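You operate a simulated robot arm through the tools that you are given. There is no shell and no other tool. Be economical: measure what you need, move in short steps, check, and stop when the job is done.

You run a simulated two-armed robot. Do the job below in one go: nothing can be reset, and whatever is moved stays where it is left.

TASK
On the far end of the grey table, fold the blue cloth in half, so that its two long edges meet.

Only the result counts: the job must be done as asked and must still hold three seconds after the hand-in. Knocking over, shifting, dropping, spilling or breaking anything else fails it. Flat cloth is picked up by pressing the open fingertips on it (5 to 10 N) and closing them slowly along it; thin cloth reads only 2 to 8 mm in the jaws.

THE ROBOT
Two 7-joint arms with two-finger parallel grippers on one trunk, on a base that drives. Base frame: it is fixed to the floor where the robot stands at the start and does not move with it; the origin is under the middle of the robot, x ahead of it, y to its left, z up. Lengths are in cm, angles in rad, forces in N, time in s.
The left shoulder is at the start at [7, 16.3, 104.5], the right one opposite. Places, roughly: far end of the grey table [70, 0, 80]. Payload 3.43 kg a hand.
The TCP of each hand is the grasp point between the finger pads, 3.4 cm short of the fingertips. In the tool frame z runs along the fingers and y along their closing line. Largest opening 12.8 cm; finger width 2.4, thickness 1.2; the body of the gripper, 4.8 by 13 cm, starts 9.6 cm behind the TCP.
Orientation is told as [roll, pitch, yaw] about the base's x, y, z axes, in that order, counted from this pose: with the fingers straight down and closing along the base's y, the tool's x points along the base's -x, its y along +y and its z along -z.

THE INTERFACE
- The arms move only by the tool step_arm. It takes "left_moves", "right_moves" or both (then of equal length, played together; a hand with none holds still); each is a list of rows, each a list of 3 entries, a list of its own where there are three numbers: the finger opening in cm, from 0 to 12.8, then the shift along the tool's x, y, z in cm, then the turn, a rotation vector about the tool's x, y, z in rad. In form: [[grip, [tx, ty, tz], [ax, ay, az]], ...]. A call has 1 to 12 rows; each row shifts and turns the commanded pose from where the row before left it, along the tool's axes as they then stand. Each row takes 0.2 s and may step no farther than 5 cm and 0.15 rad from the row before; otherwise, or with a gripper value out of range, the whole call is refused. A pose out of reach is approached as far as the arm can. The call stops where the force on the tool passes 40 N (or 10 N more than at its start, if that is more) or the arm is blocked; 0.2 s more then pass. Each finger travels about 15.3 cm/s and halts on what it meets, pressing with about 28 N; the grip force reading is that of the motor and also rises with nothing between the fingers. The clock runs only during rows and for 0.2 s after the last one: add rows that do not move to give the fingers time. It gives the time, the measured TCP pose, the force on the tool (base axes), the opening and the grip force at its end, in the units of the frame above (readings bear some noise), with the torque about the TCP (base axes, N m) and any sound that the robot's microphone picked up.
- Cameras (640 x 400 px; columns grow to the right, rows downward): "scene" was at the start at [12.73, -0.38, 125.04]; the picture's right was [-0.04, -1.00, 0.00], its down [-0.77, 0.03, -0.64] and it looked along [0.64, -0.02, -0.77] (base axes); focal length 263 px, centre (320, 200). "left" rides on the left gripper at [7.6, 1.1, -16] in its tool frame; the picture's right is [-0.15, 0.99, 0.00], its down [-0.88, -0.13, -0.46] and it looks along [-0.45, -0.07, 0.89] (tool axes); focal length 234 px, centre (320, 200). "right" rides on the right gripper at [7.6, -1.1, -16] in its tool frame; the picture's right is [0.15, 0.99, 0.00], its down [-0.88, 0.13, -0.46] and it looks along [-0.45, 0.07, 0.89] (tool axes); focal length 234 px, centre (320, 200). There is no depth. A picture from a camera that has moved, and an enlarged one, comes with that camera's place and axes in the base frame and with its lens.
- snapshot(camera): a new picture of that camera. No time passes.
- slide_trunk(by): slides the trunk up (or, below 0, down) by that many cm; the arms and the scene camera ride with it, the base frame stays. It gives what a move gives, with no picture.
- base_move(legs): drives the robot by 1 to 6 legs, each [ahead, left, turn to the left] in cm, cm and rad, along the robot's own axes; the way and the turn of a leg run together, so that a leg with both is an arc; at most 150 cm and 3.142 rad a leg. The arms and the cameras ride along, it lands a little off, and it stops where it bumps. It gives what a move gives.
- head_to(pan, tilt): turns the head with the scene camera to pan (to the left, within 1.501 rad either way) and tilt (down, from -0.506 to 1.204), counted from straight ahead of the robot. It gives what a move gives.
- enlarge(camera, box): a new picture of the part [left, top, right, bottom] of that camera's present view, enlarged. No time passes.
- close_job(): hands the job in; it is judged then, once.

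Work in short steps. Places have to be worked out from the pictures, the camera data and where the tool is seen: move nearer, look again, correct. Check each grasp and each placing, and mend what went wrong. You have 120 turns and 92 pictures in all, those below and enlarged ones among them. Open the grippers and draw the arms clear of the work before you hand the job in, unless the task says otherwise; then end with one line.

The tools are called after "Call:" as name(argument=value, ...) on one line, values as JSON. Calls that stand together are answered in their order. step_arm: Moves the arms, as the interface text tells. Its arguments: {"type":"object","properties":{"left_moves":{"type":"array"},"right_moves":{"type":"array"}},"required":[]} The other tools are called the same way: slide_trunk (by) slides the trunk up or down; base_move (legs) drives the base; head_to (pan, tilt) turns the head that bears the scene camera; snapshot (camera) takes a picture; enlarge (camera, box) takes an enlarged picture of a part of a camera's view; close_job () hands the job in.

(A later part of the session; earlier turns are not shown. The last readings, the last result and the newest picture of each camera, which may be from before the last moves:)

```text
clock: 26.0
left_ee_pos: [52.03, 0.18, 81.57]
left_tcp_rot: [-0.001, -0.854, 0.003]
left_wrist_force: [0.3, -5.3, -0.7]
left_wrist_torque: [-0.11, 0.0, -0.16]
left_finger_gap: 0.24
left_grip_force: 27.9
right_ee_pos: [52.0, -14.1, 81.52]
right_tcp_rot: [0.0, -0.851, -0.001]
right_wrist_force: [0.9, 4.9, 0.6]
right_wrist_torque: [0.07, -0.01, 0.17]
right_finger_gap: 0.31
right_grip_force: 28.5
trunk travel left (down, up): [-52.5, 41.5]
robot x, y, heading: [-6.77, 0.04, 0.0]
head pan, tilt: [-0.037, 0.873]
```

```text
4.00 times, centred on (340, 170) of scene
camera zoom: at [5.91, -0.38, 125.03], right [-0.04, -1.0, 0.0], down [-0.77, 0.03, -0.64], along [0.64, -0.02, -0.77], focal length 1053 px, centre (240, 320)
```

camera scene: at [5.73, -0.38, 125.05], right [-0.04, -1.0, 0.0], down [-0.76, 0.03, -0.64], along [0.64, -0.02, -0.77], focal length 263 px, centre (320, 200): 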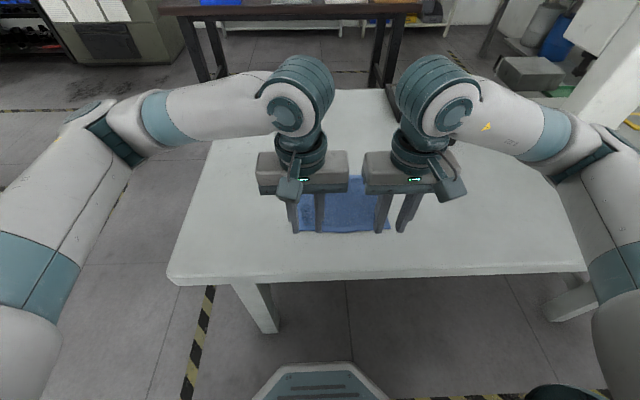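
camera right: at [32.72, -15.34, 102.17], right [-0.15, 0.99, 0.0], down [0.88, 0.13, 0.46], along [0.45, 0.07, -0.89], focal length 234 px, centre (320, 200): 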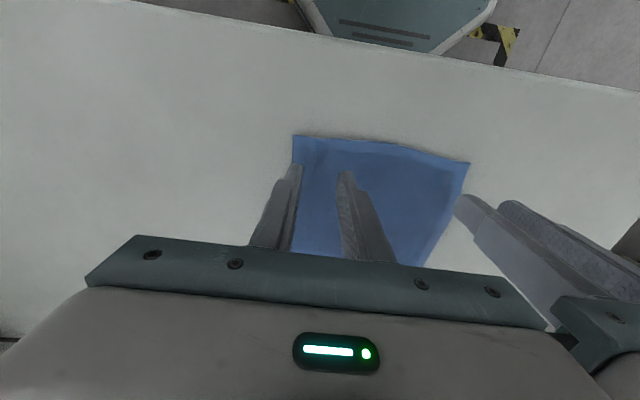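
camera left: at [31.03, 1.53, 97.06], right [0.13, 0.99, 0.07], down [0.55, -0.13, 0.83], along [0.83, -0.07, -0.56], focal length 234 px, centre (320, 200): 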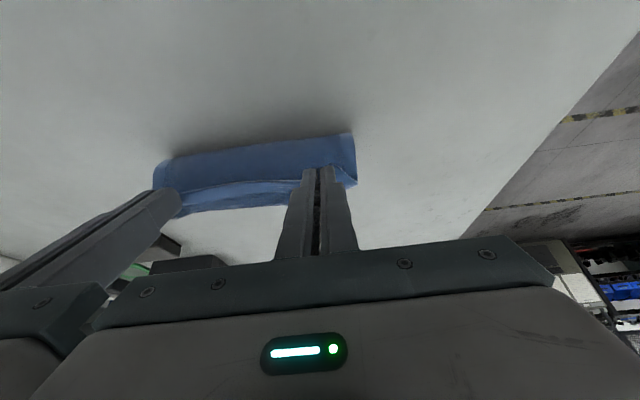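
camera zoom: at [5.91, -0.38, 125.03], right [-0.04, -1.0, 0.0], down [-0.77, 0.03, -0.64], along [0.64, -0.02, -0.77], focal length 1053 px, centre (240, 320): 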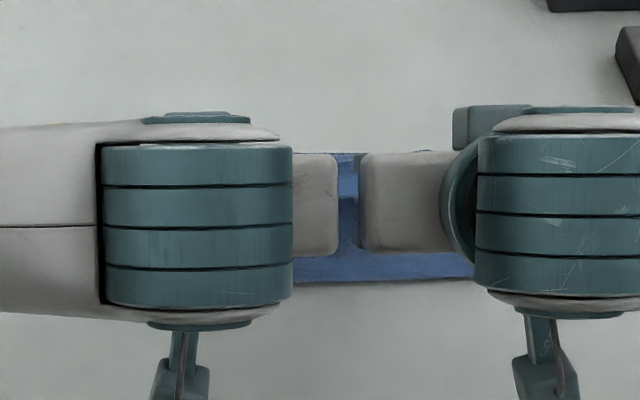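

The fold line now sits near x ≈ 51 with the pinch at (54.7, h≈4). I'll lower the pinch toward the table and watch how the fold line moves.

Call:
step_arm(left_moves=[[0, [0.5, 0, 0.9], [0, 0, 0]], [0, [0.5, 0, 0.9], [0, 0, 0]], [0, [0.4, 0, 0.6], [0, 0, 0]], [0, [0, 0, 0], [0, 0, 0]], [0, [0, 0, 0], [0, 0, 0]]], right_moves=[[0, [0.5, 0, 0.9], [0, 0, 0]], [0, [0.5, 0, 0.9], [0, 0, 0]], [0, [0.4, 0, 0.6], [0, 0, 0]], [0, [0, 0, 0], [0, 0, 0]], [0, [0, 0, 0], [0, 0, 0]]])

Call:
enlarge(camera="left", box=[110, 60, 430, 260])

Call:
enlarge(camera="right", box=[210, 60, 530, 260])

```text
clock: 27.2
left_ee_pos: [52.72, 0.2, 79.02]
left_tcp_rot: [-0.003, -0.855, 0.003]
left_wrist_force: [-0.2, -4.0, -0.1]
left_wrist_torque: [-0.08, 0.01, -0.14]
left_finger_gap: 0.28
left_grip_force: 28.1
right_ee_pos: [52.86, -13.9, 78.91]
right_tcp_rot: [0.001, -0.851, -0.002]
right_wrist_force: [0.7, 4.0, 1.6]
right_wrist_torque: [0.07, -0.01, 0.15]
right_finger_gap: 0.32
right_grip_force: 27.5
trunk travel left (down, up): [-52.5, 41.5]
robot x, y, heading: [-6.87, -0.4, 0.002]
head pan, tilt: [-0.037, 0.873]
```

```text
2.00 times, centred on (270, 160) of left
camera zoom: at [35.78, 1.43, 83.8], right [0.1, 0.99, 0.11], down [0.24, -0.13, 0.96], along [0.97, -0.07, -0.24], focal length 468 px, centre (420, 280)
```

zoom: 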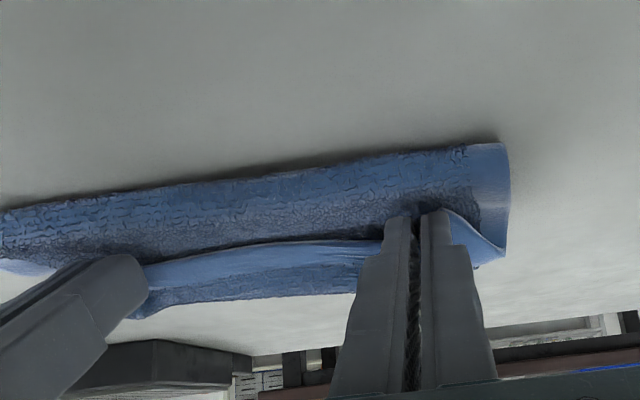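

```text
2.00 times, centred on (370, 160) of right
camera zoom: at [35.9, -14.98, 83.74], right [-0.1, 0.99, -0.11], down [0.24, 0.13, 0.96], along [0.97, 0.07, -0.25], focal length 468 px, centre (220, 280)
```

zoom: 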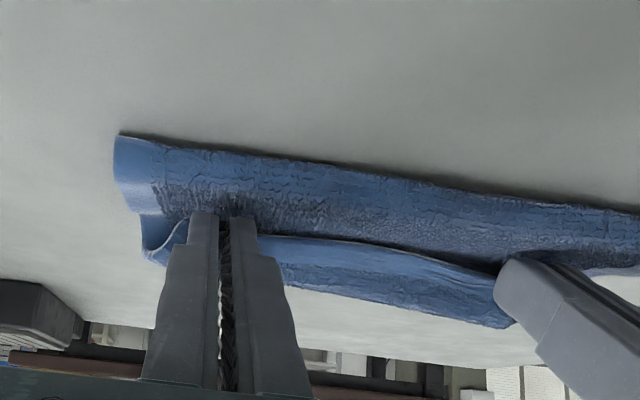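

The fold line stays at about 51. I'll check the strip visible between the hands in the scene camera to locate the loop's far side and the far edge.

Call:
enlarge(camera="scene", box=[310, 140, 390, 190])

```text
8.00 times, centred on (350, 165) of scene
camera zoom: at [5.87, -0.38, 125.04], right [-0.04, -1.0, 0.0], down [-0.77, 0.03, -0.64], along [0.64, -0.02, -0.77], focal length 2105 px, centre (80, 480)
```

zoom: 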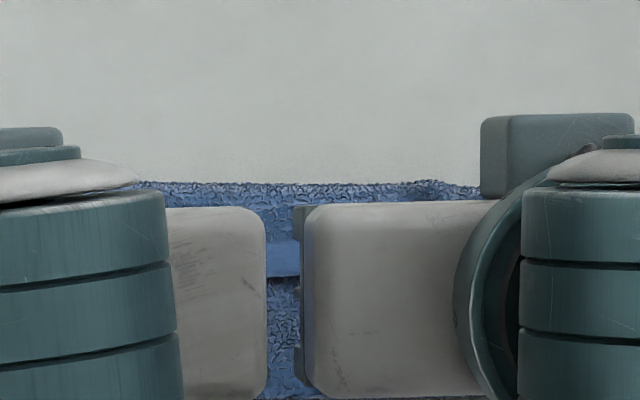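

The loop's far side is at about x 57.5, so the upper layer is too long by about 4 cm: the fold line sits about 2 cm too far and the towel's stiffness makes the loop. I'll go back toward the start and come forward on a shorter, lower arc so the fold rolls at x ≈ 48.

Call:
step_arm(left_moves=[[0, [-1.02, 0, -3.3], [0, 0.055, 0]], [0, [0.14, 0, -3.09], [0, 0.1, 0]], [0, [1.11, 0, -2.54], [0, 0.1, 0]], [0, [2.17, 0, -1.36], [0, 0.1, 0]], [0, [2.37, 0, -0.36], [0, 0.1, 0]], [0, [1.65, 0, 0.77], [0, 0.1, 0]], [0, [0, 0, 0], [0, 0, 0]]], right_moves=[[0, [-1.02, 0, -3.3], [0, 0.055, 0]], [0, [0.14, 0, -3.09], [0, 0.1, 0]], [0, [1.11, 0, -2.54], [0, 0.1, 0]], [0, [2.17, 0, -1.36], [0, 0.1, 0]], [0, [2.37, 0, -0.36], [0, 0.1, 0]], [0, [1.65, 0, 0.77], [0, 0.1, 0]], [0, [0, 0, 0], [0, 0, 0]]])

Call:
enlarge(camera="scene", box=[260, 140, 420, 240])

Call:
snapshot(camera="left")

```text
clock: 28.8
left_ee_pos: [40.16, 0.08, 83.11]
left_tcp_rot: [0.0, -0.3, 0.002]
left_wrist_force: [0.2, -3.3, -0.6]
left_wrist_torque: [-0.11, -0.01, -0.08]
left_finger_gap: 0.24
left_grip_force: 28.1
right_ee_pos: [40.2, -13.93, 82.89]
right_tcp_rot: [0.0, -0.295, -0.001]
right_wrist_force: [-0.5, 3.7, -0.7]
right_wrist_torque: [0.06, -0.02, 0.07]
right_finger_gap: 0.3
right_grip_force: 27.5
trunk travel left (down, up): [-52.5, 41.5]
robot x, y, heading: [-6.73, 0.07, -0.002]
head pan, tilt: [-0.037, 0.873]
```

```text
4.00 times, centred on (340, 190) of scene
camera zoom: at [5.84, -0.39, 125.04], right [-0.04, -1.0, 0.0], down [-0.77, 0.03, -0.64], along [0.64, -0.02, -0.77], focal length 1053 px, centre (240, 240)
```

zoom: 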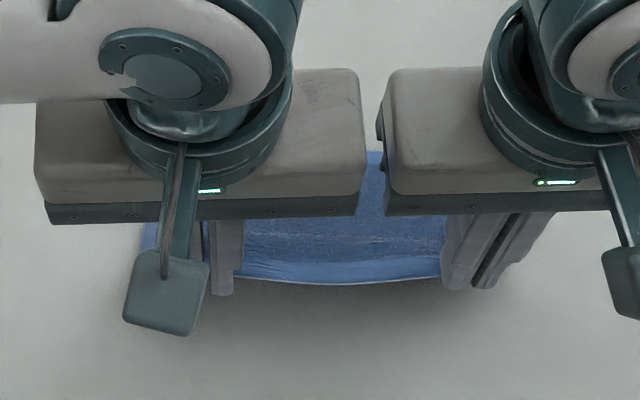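

```text
56 pictures are left
camera left: at [28.21, 1.38, 96.05], right [0.14, 0.99, 0.04], down [0.71, -0.13, 0.69], along [0.69, -0.07, -0.72], focal length 234 px, centre (320, 200)
```

left: 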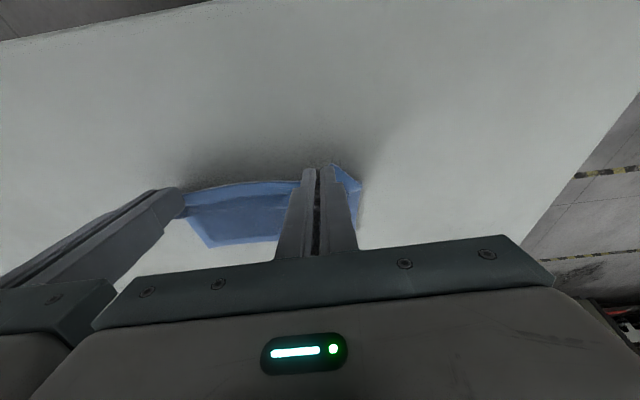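

The far edge is at x ≈ 55–56, so the fold line should end near 46.5–47. I'll now come forward on the shorter, lower arc to a pinch position near (50, h 3).

Call:
step_arm(left_moves=[[0, [-0.82, 0, -0.38], [0, -0.1, 0]], [0, [-1.46, 0, 0.27], [0, -0.1, 0]], [0, [-1.27, 0, 0.92], [0, -0.1, 0]], [0, [-0.83, 0, 1.58], [0, -0.1, 0]], [0, [-0.2, 0, 1.8], [0, -0.1, 0]], [0, [0.32, 0, 1.58], [0, -0.05, 0]], [0, [0, 0, 0], [0, 0, 0]]], right_moves=[[0, [-0.82, 0, -0.38], [0, -0.1, 0]], [0, [-1.46, 0, 0.27], [0, -0.1, 0]], [0, [-1.27, 0, 0.92], [0, -0.1, 0]], [0, [-0.83, 0, 1.58], [0, -0.1, 0]], [0, [-0.2, 0, 1.8], [0, -0.1, 0]], [0, [0.32, 0, 1.58], [0, -0.05, 0]], [0, [0, 0, 0], [0, 0, 0]]])

Call:
enlarge(camera="scene", box=[260, 140, 420, 240])

Call:
snapshot(camera="left")

```text
clock: 30.4
left_ee_pos: [47.79, 0.08, 80.26]
left_tcp_rot: [-0.002, -0.851, 0.002]
left_wrist_force: [0.1, -3.8, -1.0]
left_wrist_torque: [-0.08, 0.02, -0.16]
left_finger_gap: 0.24
left_grip_force: 27.9
right_ee_pos: [47.67, -13.96, 80.24]
right_tcp_rot: [0.001, -0.846, -0.002]
right_wrist_force: [0.5, 4.3, -0.1]
right_wrist_torque: [0.08, 0.03, 0.13]
right_finger_gap: 0.31
right_grip_force: 27.8
trunk travel left (down, up): [-52.5, 41.5]
robot x, y, heading: [-6.57, 0.01, -0.0]
head pan, tilt: [-0.037, 0.873]
```

```text
4.00 times, centred on (340, 190) of scene
camera zoom: at [5.86, -0.39, 125.04], right [-0.04, -1.0, 0.0], down [-0.77, 0.03, -0.64], along [0.64, -0.02, -0.77], focal length 1053 px, centre (240, 240)
```

zoom: 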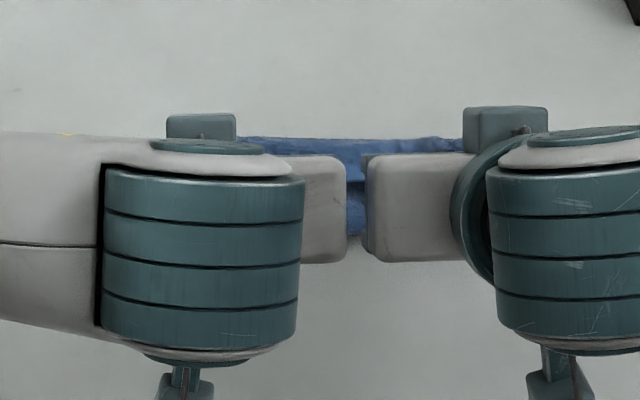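

```text
54 pictures are left
camera left: at [30.79, 1.38, 85.08], right [0.1, 0.99, 0.11], down [0.24, -0.13, 0.96], along [0.97, -0.07, -0.25], focal length 234 px, centre (320, 200)
```

left: 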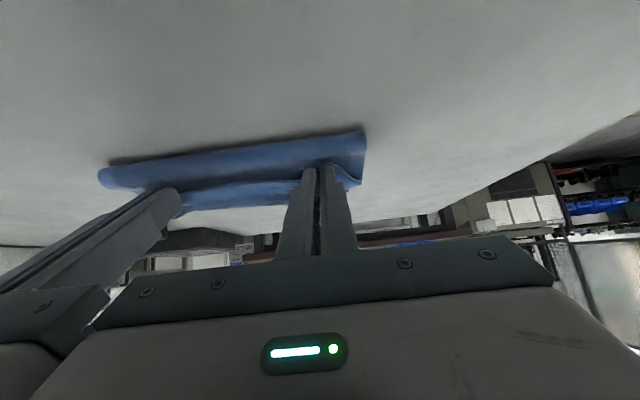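

The fold line is now about 47, with roughly equal lengths above and below. I'll open the fingers in place and let the stiff towel spring out, then look.

Call:
step_arm(left_moves=[[2, [0, 0, 0], [0, 0, 0]], [3, [0, 0, 0], [0, 0, 0]], [3, [0, 0, 0], [0, 0, 0]]], right_moves=[[2, [0, 0, 0], [0, 0, 0]], [3, [0, 0, 0], [0, 0, 0]], [3, [0, 0, 0], [0, 0, 0]]])

Call:
snapshot(camera="left")

Call:
enlarge(camera="scene", box=[260, 140, 420, 240])

```text
clock: 31.2
left_ee_pos: [47.79, 0.19, 80.15]
left_tcp_rot: [-0.001, -0.849, 0.004]
left_wrist_force: [0.0, 0.6, -0.2]
left_wrist_torque: [-0.01, -0.03, -0.01]
left_finger_gap: 2.99
left_grip_force: 0.0
right_ee_pos: [47.65, -13.97, 80.2]
right_tcp_rot: [-0.001, -0.846, -0.002]
right_wrist_force: [0.3, 0.3, -0.2]
right_wrist_torque: [0.02, -0.01, 0.01]
right_finger_gap: 2.99
right_grip_force: 0.1
trunk travel left (down, up): [-52.5, 41.5]
robot x, y, heading: [-6.94, 0.01, -0.001]
head pan, tilt: [-0.037, 0.873]
```

```text
53 pictures are left
camera left: at [30.8, 1.4, 85.08], right [0.1, 0.99, 0.11], down [0.24, -0.13, 0.96], along [0.97, -0.07, -0.25], focal length 234 px, centre (320, 200)
```

left: 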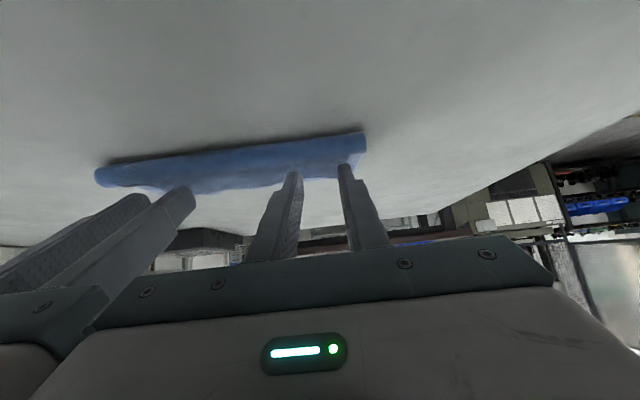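

```text
4.00 times, centred on (340, 190) of scene
camera zoom: at [5.88, -0.38, 125.04], right [-0.04, -1.0, 0.0], down [-0.77, 0.03, -0.64], along [0.64, -0.02, -0.77], focal length 1053 px, centre (240, 240)
```

zoom: 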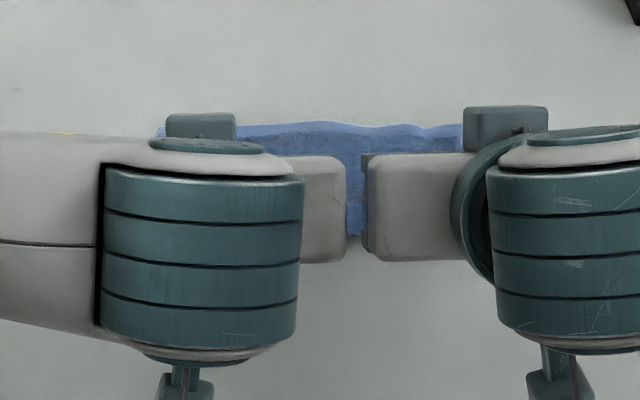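

The towel sprang open and now lies folded with the hem at the far side. I'll withdraw both hands backward and up to see the result.

Call:
step_arm(left_moves=[[3, [0, 0, -2], [0, 0, 0]], [3, [0, 0, -4], [0, 0, 0]], [3, [-1, 0, -4], [0, 0.15, 0]], [3, [-2, 1, -3], [0, 0.15, 0]], [3, [0, 3, -3], [0, 0.15, 0]], [3, [0, 4, -2], [0, 0.15, 0]], [3, [0, 4, -2], [0, 0.15, 0]], [3, [0, 4, 0], [0, 0.1, 0]], [3, [0, 4, 0], [0, 0, 0]], [3, [0, 0, 0], [0, 0, 0]]], right_moves=[[3, [0, 0, -2], [0, 0, 0]], [3, [0, 0, -4], [0, 0, 0]], [3, [-1, 0, -4], [0, 0.15, 0]], [3, [-2, -1, -3], [0, 0.15, 0]], [3, [0, -3, -3], [0, 0.15, 0]], [3, [0, -4, -2], [0, 0.15, 0]], [3, [0, -4, -2], [0, 0.15, 0]], [3, [0, -4, 0], [0, 0.1, 0]], [3, [0, 0, 0], [0, 0, 0]], [3, [0, 0, 0], [0, 0, 0]]])

Call:
snapshot(camera="scene")

Call:
enlarge(camera="scene", box=[280, 150, 408, 230])

```text
clock: 31.9
left_ee_pos: [42.51, 0.44, 85.74]
left_tcp_rot: [0.0, -0.784, 0.012]
left_wrist_force: [1.1, 2.9, -0.4]
left_wrist_torque: [-0.14, 0.03, -0.11]
left_finger_gap: 2.97
left_grip_force: 0.0
right_ee_pos: [45.51, -12.65, 85.09]
right_tcp_rot: [-0.01, -0.774, 0.005]
right_wrist_force: [-0.3, -1.1, 0.3]
right_wrist_torque: [0.1, -0.04, 0.15]
right_finger_gap: 3.02
right_grip_force: 0.0
right hand out of reach, approached as far as the arm can: row 1, 2
trunk travel left (down, up): [-52.5, 41.5]
robot x, y, heading: [-6.92, 0.22, -0.001]
head pan, tilt: [-0.037, 0.873]
stopped in row 3 (right hand): the force on the tool passed its limit (the readings are from after the stop); the commanded pose is now the measured one
```

```text
51 pictures are left
camera scene: at [5.84, -0.33, 125.03], right [-0.04, -1.0, 0.0], down [-0.77, 0.03, -0.64], along [0.64, -0.02, -0.77], focal length 263 px, centre (320, 200)
```

scene: 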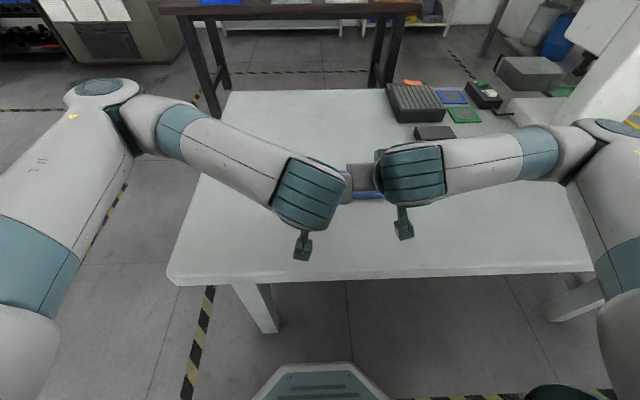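

```text
5.00 times, centred on (344, 190) of scene
camera zoom: at [5.84, -0.33, 125.03], right [-0.04, -1.0, 0.0], down [-0.77, 0.03, -0.64], along [0.64, -0.02, -0.77], focal length 1316 px, centre (200, 250)
```

zoom: 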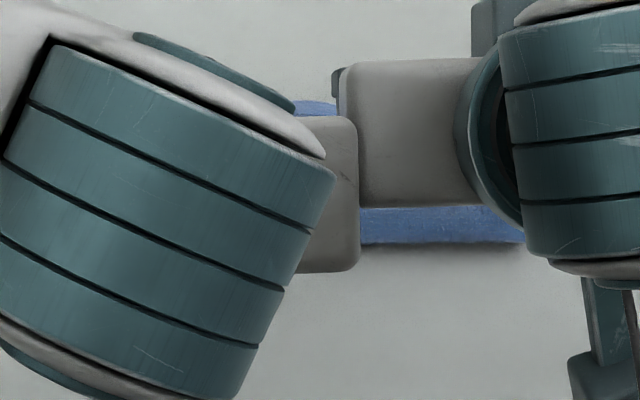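

The hands brushed each other because the retract line wasn't reachable. I'll separate them sideways while rising.

Call:
step_arm(left_moves=[[3, [-0.7, 2, -0.7], [0, 0, 0]], [3, [-1.4, 3, -1.4], [0, 0, 0]], [3, [-1.4, 3, -1.4], [0, 0, 0]], [3, [-1.4, 3, -1.4], [0, 0.1, 0]], [3, [-1.4, 3, -1.4], [0, 0.15, 0]], [3, [0, 4, -1], [0, 0.15, 0]], [3, [0, 4, 0], [0, 0.15, 0]], [3, [0, 0, 0], [0, 0.1, 0]], [3, [0, 0, 0], [0, 0, 0]]], right_moves=[[3, [-0.7, -2, -0.7], [0, 0, 0]], [3, [-1.4, -3, -1.4], [0, 0, 0]], [3, [-1.4, -3, -1.4], [0, 0, 0]], [3, [-1.4, -3, -1.4], [0, 0.1, 0]], [3, [-1.4, -3, -1.4], [0, 0.15, 0]], [3, [0, -3, -1], [0, 0.15, 0]], [3, [0, -3, 0], [0, 0.15, 0]], [3, [0, 0, 0], [0, 0.1, 0]], [3, [0, 0, 0], [0, 0, 0]]])

Call:
snapshot(camera="scene")

Call:
enlarge(camera="scene", box=[280, 150, 408, 230])

```text
clock: 34.0
left_ee_pos: [42.68, 21.95, 95.69]
left_tcp_rot: [0.0, -0.134, 0.012]
left_wrist_force: [0.6, 0.5, 0.4]
left_wrist_torque: [-0.01, -0.05, -0.02]
left_finger_gap: 2.99
left_grip_force: 0.0
left hand out of reach, approached as far as the arm can: row 3
right_ee_pos: [47.1, -32.23, 95.17]
right_tcp_rot: [-0.005, -0.125, 0.0]
right_wrist_force: [-0.1, 0.3, -0.2]
right_wrist_torque: [-0.03, -0.01, 0.05]
right_finger_gap: 3.0
right_grip_force: 0.0
right hand out of reach, approached as far as the arm can: row 1, 2, 3
trunk travel left (down, up): [-52.5, 41.5]
robot x, y, heading: [-6.74, 0.17, -0.002]
head pan, tilt: [-0.037, 0.873]
```

```text
49 pictures are left
camera scene: at [5.79, -0.36, 125.05], right [-0.04, -1.0, 0.0], down [-0.77, 0.03, -0.64], along [0.64, -0.02, -0.77], focal length 263 px, centre (320, 200)
```

scene: 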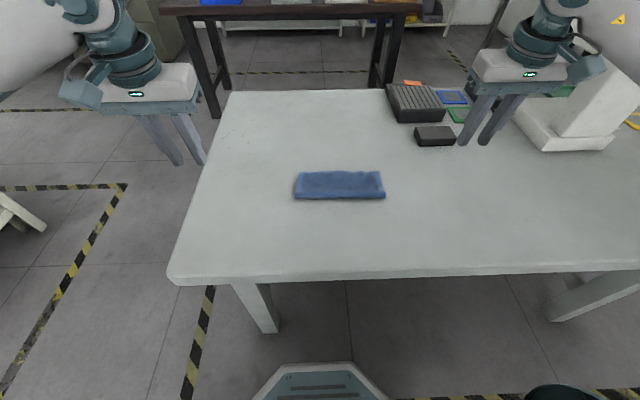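

```text
5.00 times, centred on (344, 190) of scene
camera zoom: at [5.79, -0.36, 125.05], right [-0.04, -1.0, 0.0], down [-0.77, 0.03, -0.64], along [0.64, -0.02, -0.77], focal length 1316 px, centre (200, 250)
```

zoom: 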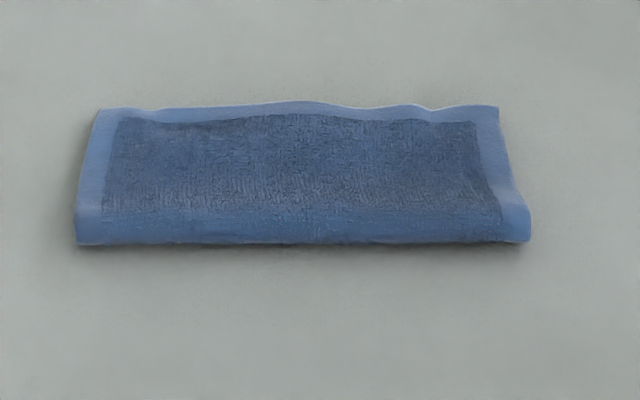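

The fold looks neat from above, with the top edge at about x 57. The lower far edge is hidden, so I'll bring the left wrist camera round to the side to check that the two edges meet.

Call:
step_arm(left_moves=[[3, [-3.5, 0, 0], [0, 0.134, 0]], [3, [-4, 0, 0], [0, 0, 0.15]], [3, [-4, 0, 0], [0, 0, 0.15]], [3, [-4, 0, 0], [0, 0, 0.15]], [3, [0, 0, 0], [0, 0, 0.15]], [3, [0, 0, 0], [0, 0, 0.15]], [3, [0, 0, 0], [0, 0, 0.15]], [3, [0, 0, 0], [0, 0, 0.15]], [3, [0, 0, 0], [0, 0, 0.15]], [3, [0, 0, 0], [0, 0, 0.15]], [3, [0, 0, 0], [0, 0, 0.15]], [3, [0, 0, 0], [0, 0, 0]]])

Call:
snapshot(camera="left")

```text
clock: 36.5
left_ee_pos: [58.0, 20.29, 96.09]
left_tcp_rot: [0.002, 0.003, -1.488]
left_wrist_force: [0.1, -0.5, 0.8]
left_wrist_torque: [0.01, -0.02, 0.0]
left_finger_gap: 3.01
left_grip_force: 0.1
right_ee_pos: [47.25, -32.25, 95.01]
right_tcp_rot: [-0.006, -0.124, 0.0]
right_wrist_force: [0.2, 0.9, 0.1]
right_wrist_torque: [0.0, -0.05, 0.02]
right_finger_gap: 2.99
right_grip_force: 0.0
trunk travel left (down, up): [-52.5, 41.5]
robot x, y, heading: [-6.53, -0.0, -0.005]
head pan, tilt: [-0.037, 0.873]
```

```text
47 pictures are left
camera left: at [58.52, 28.07, 112.11], right [1.0, -0.06, 0.0], down [-0.06, -0.89, 0.45], along [-0.03, -0.45, -0.89], focal length 234 px, centre (320, 200)
```

left: 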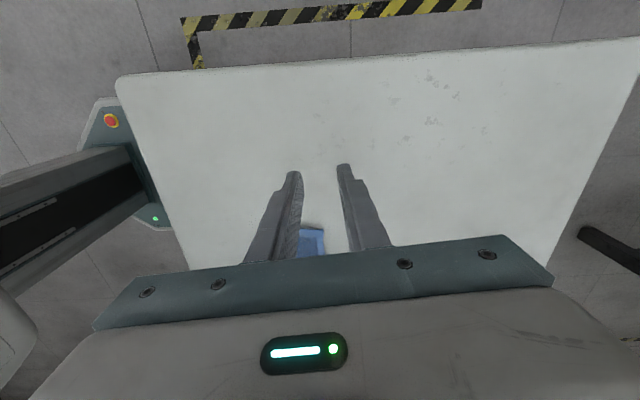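

The view direction works. I'll lower the hand, tilt the camera toward horizontal and open the fingers wide so the cloth's left end shows between them.

Call:
step_arm(left_moves=[[12.8, [-2, 0.3, 3], [0, 0, 0]], [12.8, [-2, 0.3, 4], [0, 0, 0]], [12.8, [-1, 0.3, 4], [0, 0, 0]], [12.8, [0, 0, 0], [0, -0.15, 0]], [12.8, [0, 0, 0], [0, -0.15, 0]], [12.8, [0, 0, 0], [0, -0.15, 0]], [12.8, [0, 0, 0], [0, -0.15, 0]], [12.8, [0, 0, 0], [0, -0.15, 0]], [12.8, [0, 0, 0], [0, 0, 0]]])

Call:
snapshot(camera="left")

Call:
enlarge(camera="left", box=[220, 120, 380, 220])

```text
clock: 38.5
left_ee_pos: [59.48, 15.41, 85.06]
left_tcp_rot: [0.002, -0.751, -1.488]
left_wrist_force: [0.5, -0.2, 0.2]
left_wrist_torque: [0.02, -0.04, 0.01]
left_finger_gap: 12.79
left_grip_force: 0.1
right_ee_pos: [47.31, -32.37, 95.07]
right_tcp_rot: [-0.005, -0.125, 0.0]
right_wrist_force: [0.5, -0.4, 0.1]
right_wrist_torque: [0.02, -0.02, 0.02]
right_finger_gap: 2.98
right_grip_force: 0.0
trunk travel left (down, up): [-52.5, 41.5]
robot x, y, heading: [-6.96, 0.31, -0.001]
head pan, tilt: [-0.037, 0.873]
```

```text
46 pictures are left
camera left: at [59.11, 31.99, 91.69], right [0.99, -0.02, 0.1], down [-0.1, -0.34, 0.93], along [0.01, -0.94, -0.34], focal length 234 px, centre (320, 200)
```

left: 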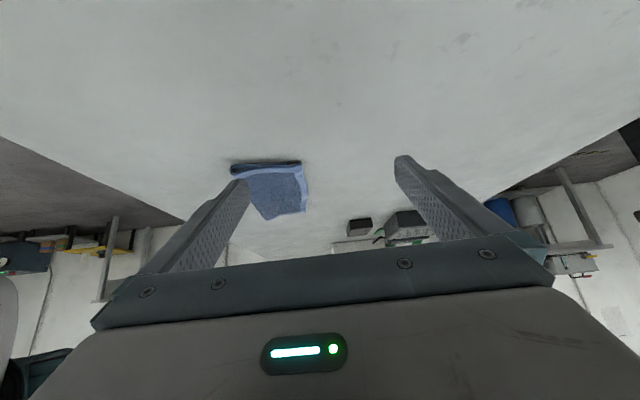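

```text
4.00 times, centred on (300, 170) of left
camera zoom: at [59.11, 31.99, 91.69], right [0.99, -0.02, 0.1], down [-0.1, -0.34, 0.93], along [0.01, -0.94, -0.34], focal length 937 px, centre (400, 320)
```

zoom: 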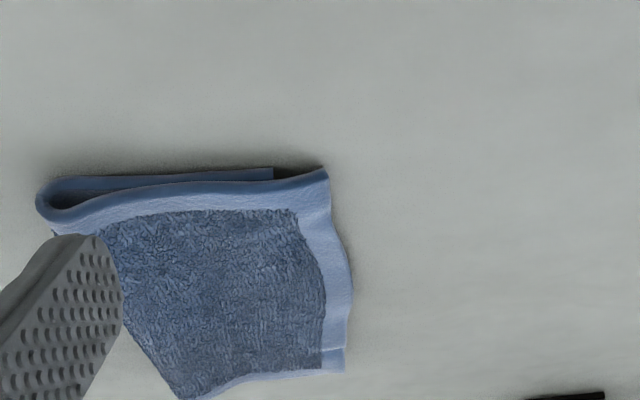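

The side view shows the top layer overshooting the lower one by about 1.9 cm at the left end (top edge 57.4, lower edge 55.5, fold 47.5). Before correcting, I'll check the right end the same way with the right camera.

Call:
step_arm(right_moves=[[12.8, [-3.5, 0, 0], [0, 0.125, 0]], [12.8, [-3, 0, 0], [0, 0, -0.15]], [12.8, [-3, 0, 0], [0, 0, -0.15]], [12.8, [-3, 0, 1], [0, 0, -0.15]], [12.8, [0, 0, 1], [0, 0, -0.15]], [12.8, [0, 0, 1.3], [0, 0, -0.15]], [12.8, [0, 0, 1.3], [0, 0, -0.15]], [12.8, [0, 0, 1.3], [0, 0, -0.15]], [12.8, [0, 0, 1.3], [0, 0, -0.15]], [12.8, [0, 0, 1.3], [0, 0, -0.15]], [12.8, [0, 0, 1.3], [0, 0, -0.15]], [12.8, [0, 0, 0], [0, 0, 0]]])

Call:
step_arm(right_moves=[[12.8, [0, 0, 0], [0, -0.15, 0]], [12.8, [0, 0, 0], [0, -0.15, 0]], [12.8, [0, 0, 0], [0, -0.15, 0]], [12.8, [0, 0, 0], [0, -0.15, 0]], [12.8, [0, 0, 0], [0, -0.15, 0]], [12.8, [0, 0, 0], [0, 0, 0]]])

Call:
snapshot(camera="right")

```text
clock: 41.1
left_ee_pos: [59.39, 15.5, 85.01]
left_tcp_rot: [0.001, -0.749, -1.488]
left_wrist_force: [-0.5, -0.4, -0.3]
left_wrist_torque: [0.0, 0.01, -0.01]
left_finger_gap: 12.79
left_grip_force: 0.1
right_ee_pos: [59.6, -30.91, 93.38]
right_tcp_rot: [-0.005, 0.002, 0.598]
right_wrist_force: [-0.2, -1.2, -0.3]
right_wrist_torque: [-0.03, 0.03, 0.03]
right_finger_gap: 12.79
right_grip_force: 0.0
right hand out of reach, approached as far as the arm can: row 6, 7, 8, 9, 10, 11
trunk travel left (down, up): [-52.5, 41.5]
robot x, y, heading: [-7.04, -0.05, -0.0]
head pan, tilt: [-0.037, 0.873]
```

```text
clock: 42.5
left_ee_pos: [59.38, 15.58, 85.03]
left_tcp_rot: [0.0, -0.749, -1.487]
left_wrist_force: [-1.1, 0.3, 1.1]
left_wrist_torque: [-0.02, 0.02, 0.02]
left_finger_gap: 12.82
left_grip_force: 0.0
right_ee_pos: [59.66, -30.81, 93.51]
right_tcp_rot: [-0.007, -0.746, 0.604]
right_wrist_force: [0.5, 0.0, 0.4]
right_wrist_torque: [0.02, 0.04, 0.03]
right_finger_gap: 12.8
right_grip_force: 0.1
trunk travel left (down, up): [-52.5, 41.5]
robot x, y, heading: [-6.96, -0.05, -0.001]
head pan, tilt: [-0.037, 0.873]
```

```text
44 pictures are left
camera right: at [46.73, -40.89, 100.04], right [-0.65, 0.76, -0.1], down [0.2, 0.3, 0.93], along [0.74, 0.58, -0.35], focal length 234 px, centre (320, 200)
```

right: 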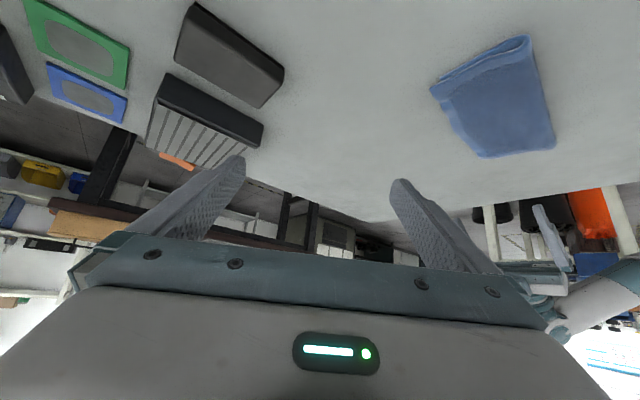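

The right wrist's yaw is limited there, but the cloth's right end is in view, so I'll enlarge it.

Call:
enlarge(camera="right", box=[414, 20, 574, 120])

```text
4.00 times, centred on (494, 70) of right
camera zoom: at [46.73, -40.89, 100.04], right [-0.65, 0.76, -0.1], down [0.2, 0.3, 0.93], along [0.74, 0.58, -0.35], focal length 937 px, centre (-376, 720)
```

zoom: 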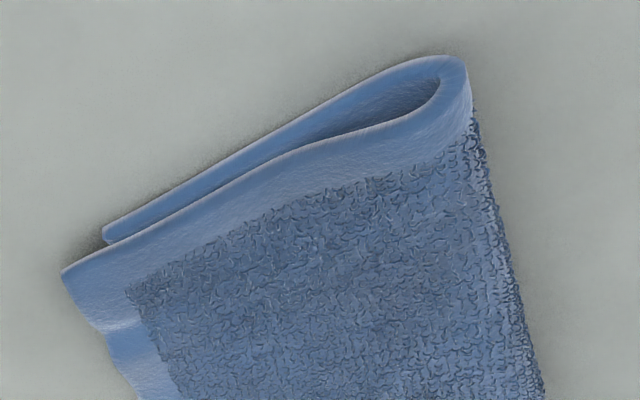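

At the right end the top edge overshoots by only about 1.1 cm; both lower edges sit at x ≈ 55.5. I'll return both hands to straight-down, then use the fingers as a fence on the far side to push the top edge back until it lines up with the lower one.

Call:
step_arm(left_moves=[[6, [0, 0, -1], [0, 0.15, 0]], [6, [0, 0, -1], [0, 0.15, 0]], [6, [0, 0, -1], [0, 0.15, 0]], [6, [0, 0, -1], [0, 0.15, 0]], [6, [0, 0, -1], [0, 0.15, 0]], [6, [0, 0, 0], [0, 0, -0.15]], [6, [0, 0, 0], [0, 0, -0.15]], [6, [0, 0, 0], [0, 0, -0.15]], [6, [0, 0, 0], [0, 0, -0.15]], [6, [0, 0, 0], [0, 0, -0.15]], [6, [0, 0, 0], [0, 0, -0.15]], [6, [0, 0, 0], [0, 0, -0.15]]], right_moves=[[6, [0, 0, 0], [0, 0.15, 0]], [6, [0, 0, 0], [0, 0.15, 0]], [6, [0, 0, 0], [0, 0.15, 0]], [6, [0, 0, 0], [0, 0.15, 0]], [6, [0, 0, 0], [0, 0.15, 0]], [6, [0, 0, 0], [0, 0, 0.15]], [6, [0, 0, 0], [0, 0, 0.15]], [6, [0, 0, 0], [0, 0, 0.15]], [6, [0, 0, 0], [0, 0, 0.15]], [6, [0, 0, 0], [0, 0, 0]], [6, [0, 0, 0], [0, 0, 0]], [6, [0, 0, 0], [0, 0, 0]]])

Call:
step_arm(left_moves=[[6, [0, 0, 0], [0, 0, -0.15]], [6, [0, 0, 0], [0, 0, -0.15]], [6, [0, 0, 0], [0, 0, -0.138]], [6, [0, 0, 0], [0, 0, 0]]])

```text
clock: 45.1
left_ee_pos: [59.21, 17.53, 89.44]
left_tcp_rot: [0.002, 0.002, -0.435]
left_wrist_force: [0.3, -0.6, 0.7]
left_wrist_torque: [-0.01, 0.01, 0.02]
left_finger_gap: 6.01
left_grip_force: 0.0
right_ee_pos: [59.49, -30.92, 93.36]
right_tcp_rot: [-0.004, 0.001, -0.001]
right_wrist_force: [0.0, 0.2, 0.7]
right_wrist_torque: [-0.01, -0.01, -0.01]
right_finger_gap: 5.97
right_grip_force: 0.1
trunk travel left (down, up): [-52.5, 41.5]
robot x, y, heading: [-6.87, -0.22, -0.0]
head pan, tilt: [-0.037, 0.873]
```

```text
clock: 46.1
left_ee_pos: [59.06, 17.55, 89.39]
left_tcp_rot: [0.001, -0.002, 0.001]
left_wrist_force: [1.0, 0.5, -0.3]
left_wrist_torque: [0.0, 0.01, 0.03]
left_finger_gap: 6.0
left_grip_force: 0.0
right_ee_pos: [59.57, -30.89, 93.51]
right_tcp_rot: [-0.005, 0.001, 0.001]
right_wrist_force: [0.4, -0.7, 0.1]
right_wrist_torque: [0.0, 0.04, 0.0]
right_finger_gap: 6.01
right_grip_force: 0.2
trunk travel left (down, up): [-52.5, 41.5]
robot x, y, heading: [-6.83, -0.02, -0.003]
head pan, tilt: [-0.037, 0.873]
```

Both hands are upright. I'll bring them over the bare table just beyond the far edge (TCP x ≈ 60.5) and lower until nearly touching.

Call:
step_arm(left_moves=[[6, [-1.4, -3.6, 1], [0, 0, 0]], [6, [0, -3.6, 1], [0, 0, 0]], [6, [0, -3.6, 1], [0, 0, 0]], [6, [0, -3.6, 1], [0, 0, 0]], [6, [0, -3.6, 1], [0, 0, 0]], [6, [0, 0, 2], [0, 0, 0]], [6, [0, 0, 2], [0, 0, 0]], [6, [0, 0, 1], [0, 0, 0]], [6, [0, 0, 0], [0, 0, 0]]], right_moves=[[6, [-0.9, 3.28, 1.8], [0, 0, 0]], [6, [0, 3.28, 1.8], [0, 0, 0]], [6, [0, 3.28, 1.8], [0, 0, 0]], [6, [0, 3.28, 1.8], [0, 0, 0]], [6, [0, 3.28, 1.8], [0, 0, 0]], [6, [0, 0, 2], [0, 0, 0]], [6, [0, 0, 2], [0, 0, 0]], [6, [0, 0, 1.1], [0, 0, 0]], [6, [0, 0, 0], [0, 0, 0]]])

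Call:
snapshot(camera="scene")

Call:
snapshot(camera="left")

```text
clock: 48.1
left_ee_pos: [60.57, -0.59, 79.48]
left_tcp_rot: [0.002, 0.001, 0.0]
left_wrist_force: [-0.5, 0.3, -0.4]
left_wrist_torque: [-0.01, -0.02, 0.02]
left_finger_gap: 6.03
left_grip_force: 0.1
right_ee_pos: [60.35, -14.46, 79.32]
right_tcp_rot: [-0.005, 0.002, 0.0]
right_wrist_force: [0.3, 0.7, -0.5]
right_wrist_torque: [0.0, 0.02, 0.02]
right_finger_gap: 5.98
right_grip_force: 0.0
trunk travel left (down, up): [-52.5, 41.5]
robot x, y, heading: [-7.05, -0.07, 0.003]
head pan, tilt: [-0.037, 0.873]
```

```text
42 pictures are left
camera scene: at [5.89, -0.39, 125.04], right [-0.04, -1.0, 0.0], down [-0.77, 0.03, -0.64], along [0.64, -0.02, -0.77], focal length 263 px, centre (320, 200)
```

scene: 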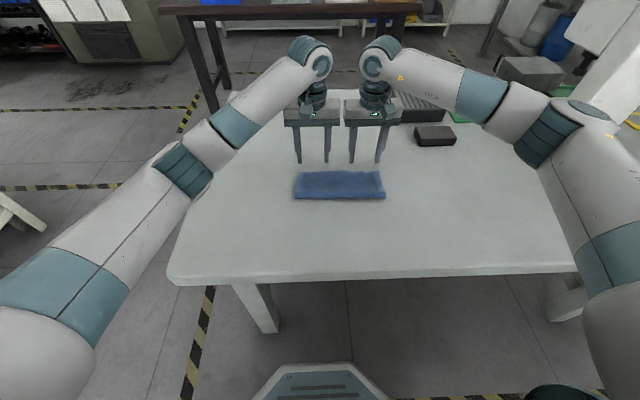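

```text
41 pictures are left
camera left: at [53.03, 0.75, 95.51], right [0.15, 0.99, 0.0], down [0.88, -0.13, 0.46], along [0.45, -0.07, -0.89], focal length 234 px, centre (320, 200)
```

left: 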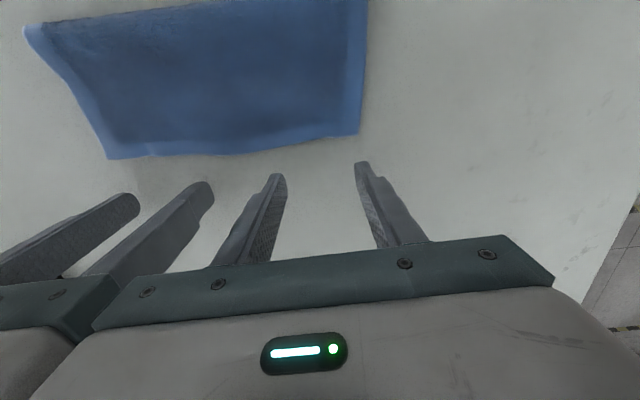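

The top edge is at x ≈ 57.5 and the fingers stand clear at about 59.3. I'll lower the last half centimetre.

Call:
step_arm(left_moves=[[6, [0, 0, 0.3], [0, 0, 0]], [6, [0, 0, 0.3], [0, 0, 0]], [6, [0, 0, 0.1], [0, 0, 0]], [6, [0, 0, 0], [0, 0, 0]]], right_moves=[[6, [0, 0, 0.3], [0, 0, 0]], [6, [0, 0, 0.2], [0, 0, 0]], [6, [0, 0, 0.1], [0, 0, 0]], [6, [0, 0, 0], [0, 0, 0]]])

```text
clock: 49.1
left_ee_pos: [60.6, -0.48, 78.73]
left_tcp_rot: [0.0, 0.0, 0.0]
left_wrist_force: [1.0, 0.3, 0.0]
left_wrist_torque: [0.03, 0.01, 0.01]
left_finger_gap: 5.97
left_grip_force: 0.1
right_ee_pos: [60.44, -14.61, 78.67]
right_tcp_rot: [-0.005, -0.001, 0.0]
right_wrist_force: [-0.4, 0.5, -0.4]
right_wrist_torque: [-0.02, -0.02, -0.02]
right_finger_gap: 6.01
right_grip_force: 0.1
trunk travel left (down, up): [-52.5, 41.5]
robot x, y, heading: [-7.02, -0.2, -0.002]
head pan, tilt: [-0.037, 0.873]
```

Free of the table by a hair. I'll push slowly toward the robot to TCP x ≈ 56.9 (finger face ≈ 55.7).

Call:
step_arm(left_moves=[[6, [0.6, 0, 0], [0, 0, 0]], [6, [0.6, 0, 0], [0, 0, 0]], [6, [0.5, 0, 0], [0, 0, 0]], [6, [0.5, 0, 0], [0, 0, 0]], [6, [0.5, 0, 0], [0, 0, 0]], [6, [0.5, 0, 0], [0, 0, 0]], [6, [0.5, 0, 0], [0, 0, 0]], [6, [0, 0, 0], [0, 0, 0]]], right_moves=[[6, [0.6, 0, 0], [0, 0, 0]], [6, [0.6, 0, 0], [0, 0, 0]], [6, [0.5, 0, 0], [0, 0, 0]], [6, [0.5, 0, 0], [0, 0, 0]], [6, [0.5, 0, 0], [0, 0, 0]], [6, [0.5, 0, 0], [0, 0, 0]], [6, [0.4, 0, 0], [0, 0, 0]], [6, [0, 0, 0], [0, 0, 0]]])

Call:
enlarge(camera="scene", box=[280, 140, 408, 220])

Call:
snapshot(camera="left")

```text
clock: 51.0
left_ee_pos: [56.93, -0.56, 78.7]
left_tcp_rot: [0.002, 0.0, -0.001]
left_wrist_force: [0.0, -0.3, 0.3]
left_wrist_torque: [0.02, -0.01, 0.0]
left_finger_gap: 5.99
left_grip_force: 0.1
right_ee_pos: [56.83, -14.61, 78.64]
right_tcp_rot: [-0.004, 0.002, -0.001]
right_wrist_force: [-0.2, 0.0, -0.4]
right_wrist_torque: [0.02, -0.04, -0.02]
right_finger_gap: 6.01
right_grip_force: 0.0
trunk travel left (down, up): [-52.5, 41.5]
robot x, y, heading: [-6.76, 0.2, -0.001]
head pan, tilt: [-0.037, 0.873]
```

```text
5.00 times, centred on (344, 180) of scene
camera zoom: at [5.9, -0.39, 125.03], right [-0.04, -1.0, 0.0], down [-0.77, 0.03, -0.64], along [0.64, -0.02, -0.77], focal length 1316 px, centre (200, 300)
```

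zoom: 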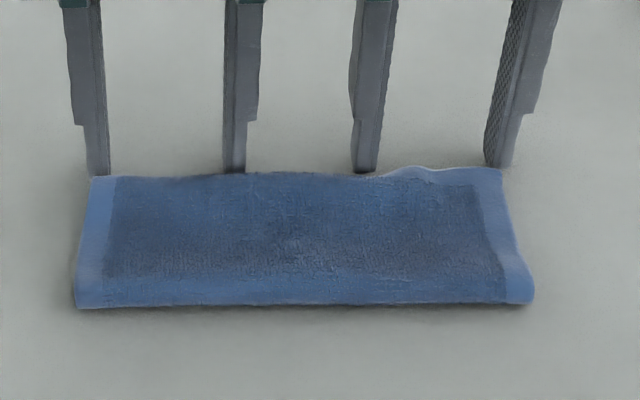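

```text
39 pictures are left
camera left: at [49.24, 0.76, 94.74], right [0.15, 0.99, 0.0], down [0.88, -0.13, 0.46], along [0.45, -0.06, -0.89], focal length 234 px, centre (320, 200)
```

left: 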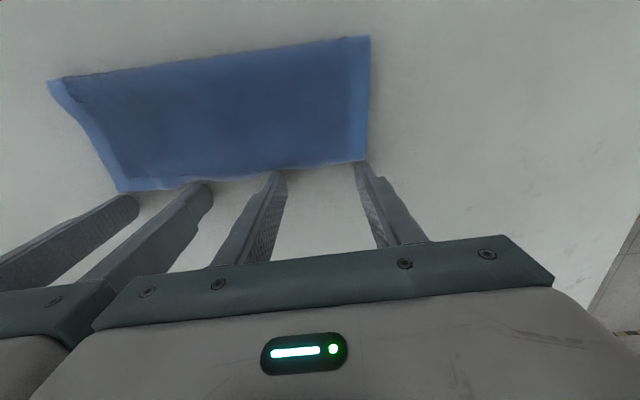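

The push rolled the fold line toward the robot by roughly 0.75 cm, with the edge now along the fingers. I'll back off, rise, spread, and recheck both ends with the wrist cameras.

Call:
step_arm(left_moves=[[6, [-1, 0, 0], [0, 0, 0]], [6, [-1, 0, -2], [0, 0, 0]], [6, [0, 0, -4], [0, 0, 0]], [6, [0, 0, -4], [0, 0, 0]], [6, [0, 0, -4], [0, 0, 0]], [6, [0, 3.5, 0], [0, 0, 0]], [6, [0, 3.5, 0], [0, 0, 0]], [6, [0, 3.5, 0], [0, 0, 0]], [6, [0, 3.5, 0], [0, 0, 0]], [6, [0, 3.5, 0], [0, 0, 0]], [10, [0, 0, 0], [0, 0, 0.15]], [12.8, [0, 0, 0], [0, 0, 0.15]]], right_moves=[[6, [-1, 0, 0], [0, 0, 0]], [6, [-1, 0, -2], [0, 0, 0]], [6, [0, 0, -4], [0, 0, 0]], [6, [0, 0, -4], [0, 0, 0]], [6, [0, 0, -4], [0, 0, 0]], [6, [0, -3.3, 0], [0, 0, 0]], [6, [0, -3.3, 0], [0, 0, 0]], [6, [0, -3.3, 0], [0, 0, 0]], [6, [0, -3.3, 0], [0, 0, 0]], [6, [0, -3.3, 0], [0, 0, 0]], [10, [0, 0, 0], [0, 0, -0.15]], [12.8, [0, 0, 0], [0, 0, -0.15]]])

Call:
step_arm(left_moves=[[12.8, [0, 0, 0], [0, 0, 0.15]], [12.8, [0, 0, 0], [0, 0, 0.15]], [12.8, [0, 0, 0], [0, -0.15, 0]], [12.8, [0, 0, 0], [0, -0.15, 0]], [12.8, [0, 0, 0], [0, -0.15, 0]], [12.8, [0, 0, 0], [0, -0.15, 0]], [12.8, [0, 0, 0], [0, -0.15, 0]], [12.8, [0, 0, 0], [0, 0, 0]]], right_moves=[[12.8, [0, 0, 0], [0, 0, -0.15]], [12.8, [0, 0, 0], [0, 0, -0.15]], [12.8, [0, 0, 0], [0, -0.15, 0]], [12.8, [0, 0, 0], [0, -0.15, 0]], [12.8, [0, 0, 0], [0, -0.15, 0]], [12.8, [0, 0, 0], [0, -0.15, 0]], [12.8, [0, 0, 0], [0, -0.15, 0]], [12.8, [0, 0, 0], [0, 0, 0]]])

Call:
enlarge(camera="right", box=[414, 20, 574, 120])

Call:
snapshot(camera="left")

```text
clock: 53.5
left_ee_pos: [58.87, 17.0, 92.83]
left_tcp_rot: [0.001, 0.0, -0.301]
left_wrist_force: [0.2, -0.2, -0.2]
left_wrist_torque: [-0.01, 0.01, -0.03]
left_finger_gap: 12.81
left_grip_force: 0.1
right_ee_pos: [58.84, -30.89, 92.76]
right_tcp_rot: [-0.004, 0.002, 0.299]
right_wrist_force: [0.5, -0.1, 0.3]
right_wrist_torque: [0.0, -0.01, 0.0]
right_finger_gap: 12.79
right_grip_force: 0.0
trunk travel left (down, up): [-52.5, 41.5]
robot x, y, heading: [-6.84, -0.28, -0.003]
head pan, tilt: [-0.037, 0.873]
```

```text
clock: 55.4
left_ee_pos: [58.8, 17.01, 92.68]
left_tcp_rot: [0.002, -0.752, -0.6]
left_wrist_force: [0.4, -0.9, 0.3]
left_wrist_torque: [-0.02, -0.04, 0.01]
left_finger_gap: 12.83
left_grip_force: 0.1
right_ee_pos: [58.91, -30.92, 92.7]
right_tcp_rot: [-0.007, -0.748, 0.603]
right_wrist_force: [0.6, 0.6, 0.7]
right_wrist_torque: [0.0, -0.03, -0.01]
right_finger_gap: 12.82
right_grip_force: 0.0
trunk travel left (down, up): [-52.5, 41.5]
robot x, y, heading: [-6.81, 0.0, -0.001]
head pan, tilt: [-0.037, 0.873]
```

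```text
4.00 times, centred on (494, 70) of right
camera zoom: at [46.01, -41.02, 99.36], right [-0.65, 0.76, -0.1], down [0.2, 0.3, 0.93], along [0.74, 0.58, -0.35], focal length 937 px, centre (-376, 720)
```

zoom: 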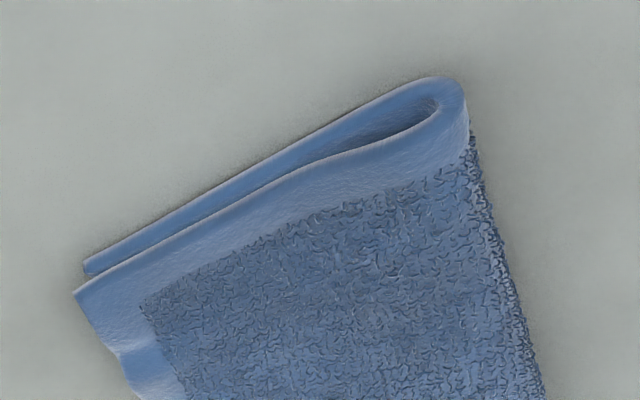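

```text
37 pictures are left
camera left: at [45.96, 27.38, 99.29], right [0.65, 0.76, 0.1], down [0.2, -0.3, 0.93], along [0.74, -0.58, -0.34], focal length 234 px, centre (320, 200)
```

left: 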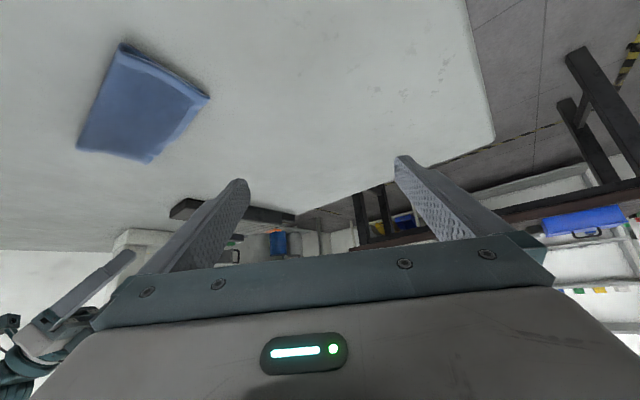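

The right-end edges now nearly coincide (about 0.4 cm). I'll check the left end.

Call:
enlarge(camera="left", box=[70, 30, 230, 130])

Call:
enlarge(camera="scene", box=[280, 150, 408, 230])

```text
4.00 times, centred on (150, 80) of left
camera zoom: at [45.96, 27.38, 99.29], right [0.65, 0.76, 0.1], down [0.2, -0.3, 0.93], along [0.74, -0.58, -0.34], focal length 937 px, centre (1000, 680)
```

zoom: 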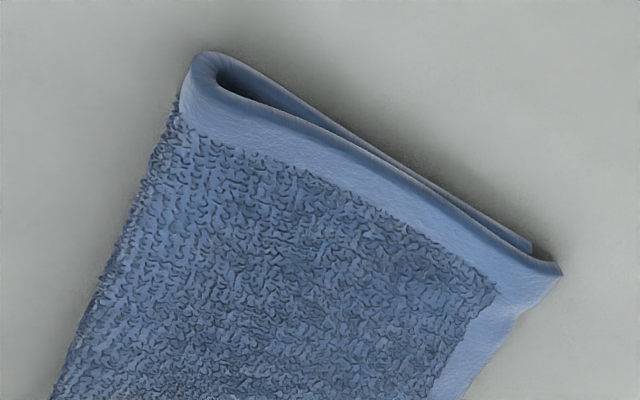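

```text
5.00 times, centred on (344, 190) of scene
camera zoom: at [5.95, -0.39, 125.03], right [-0.04, -1.0, 0.0], down [-0.77, 0.03, -0.64], along [0.64, -0.02, -0.77], focal length 1316 px, centre (200, 250)
```

zoom: 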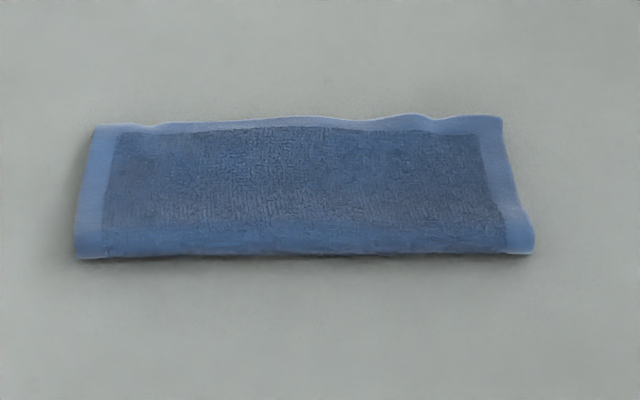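

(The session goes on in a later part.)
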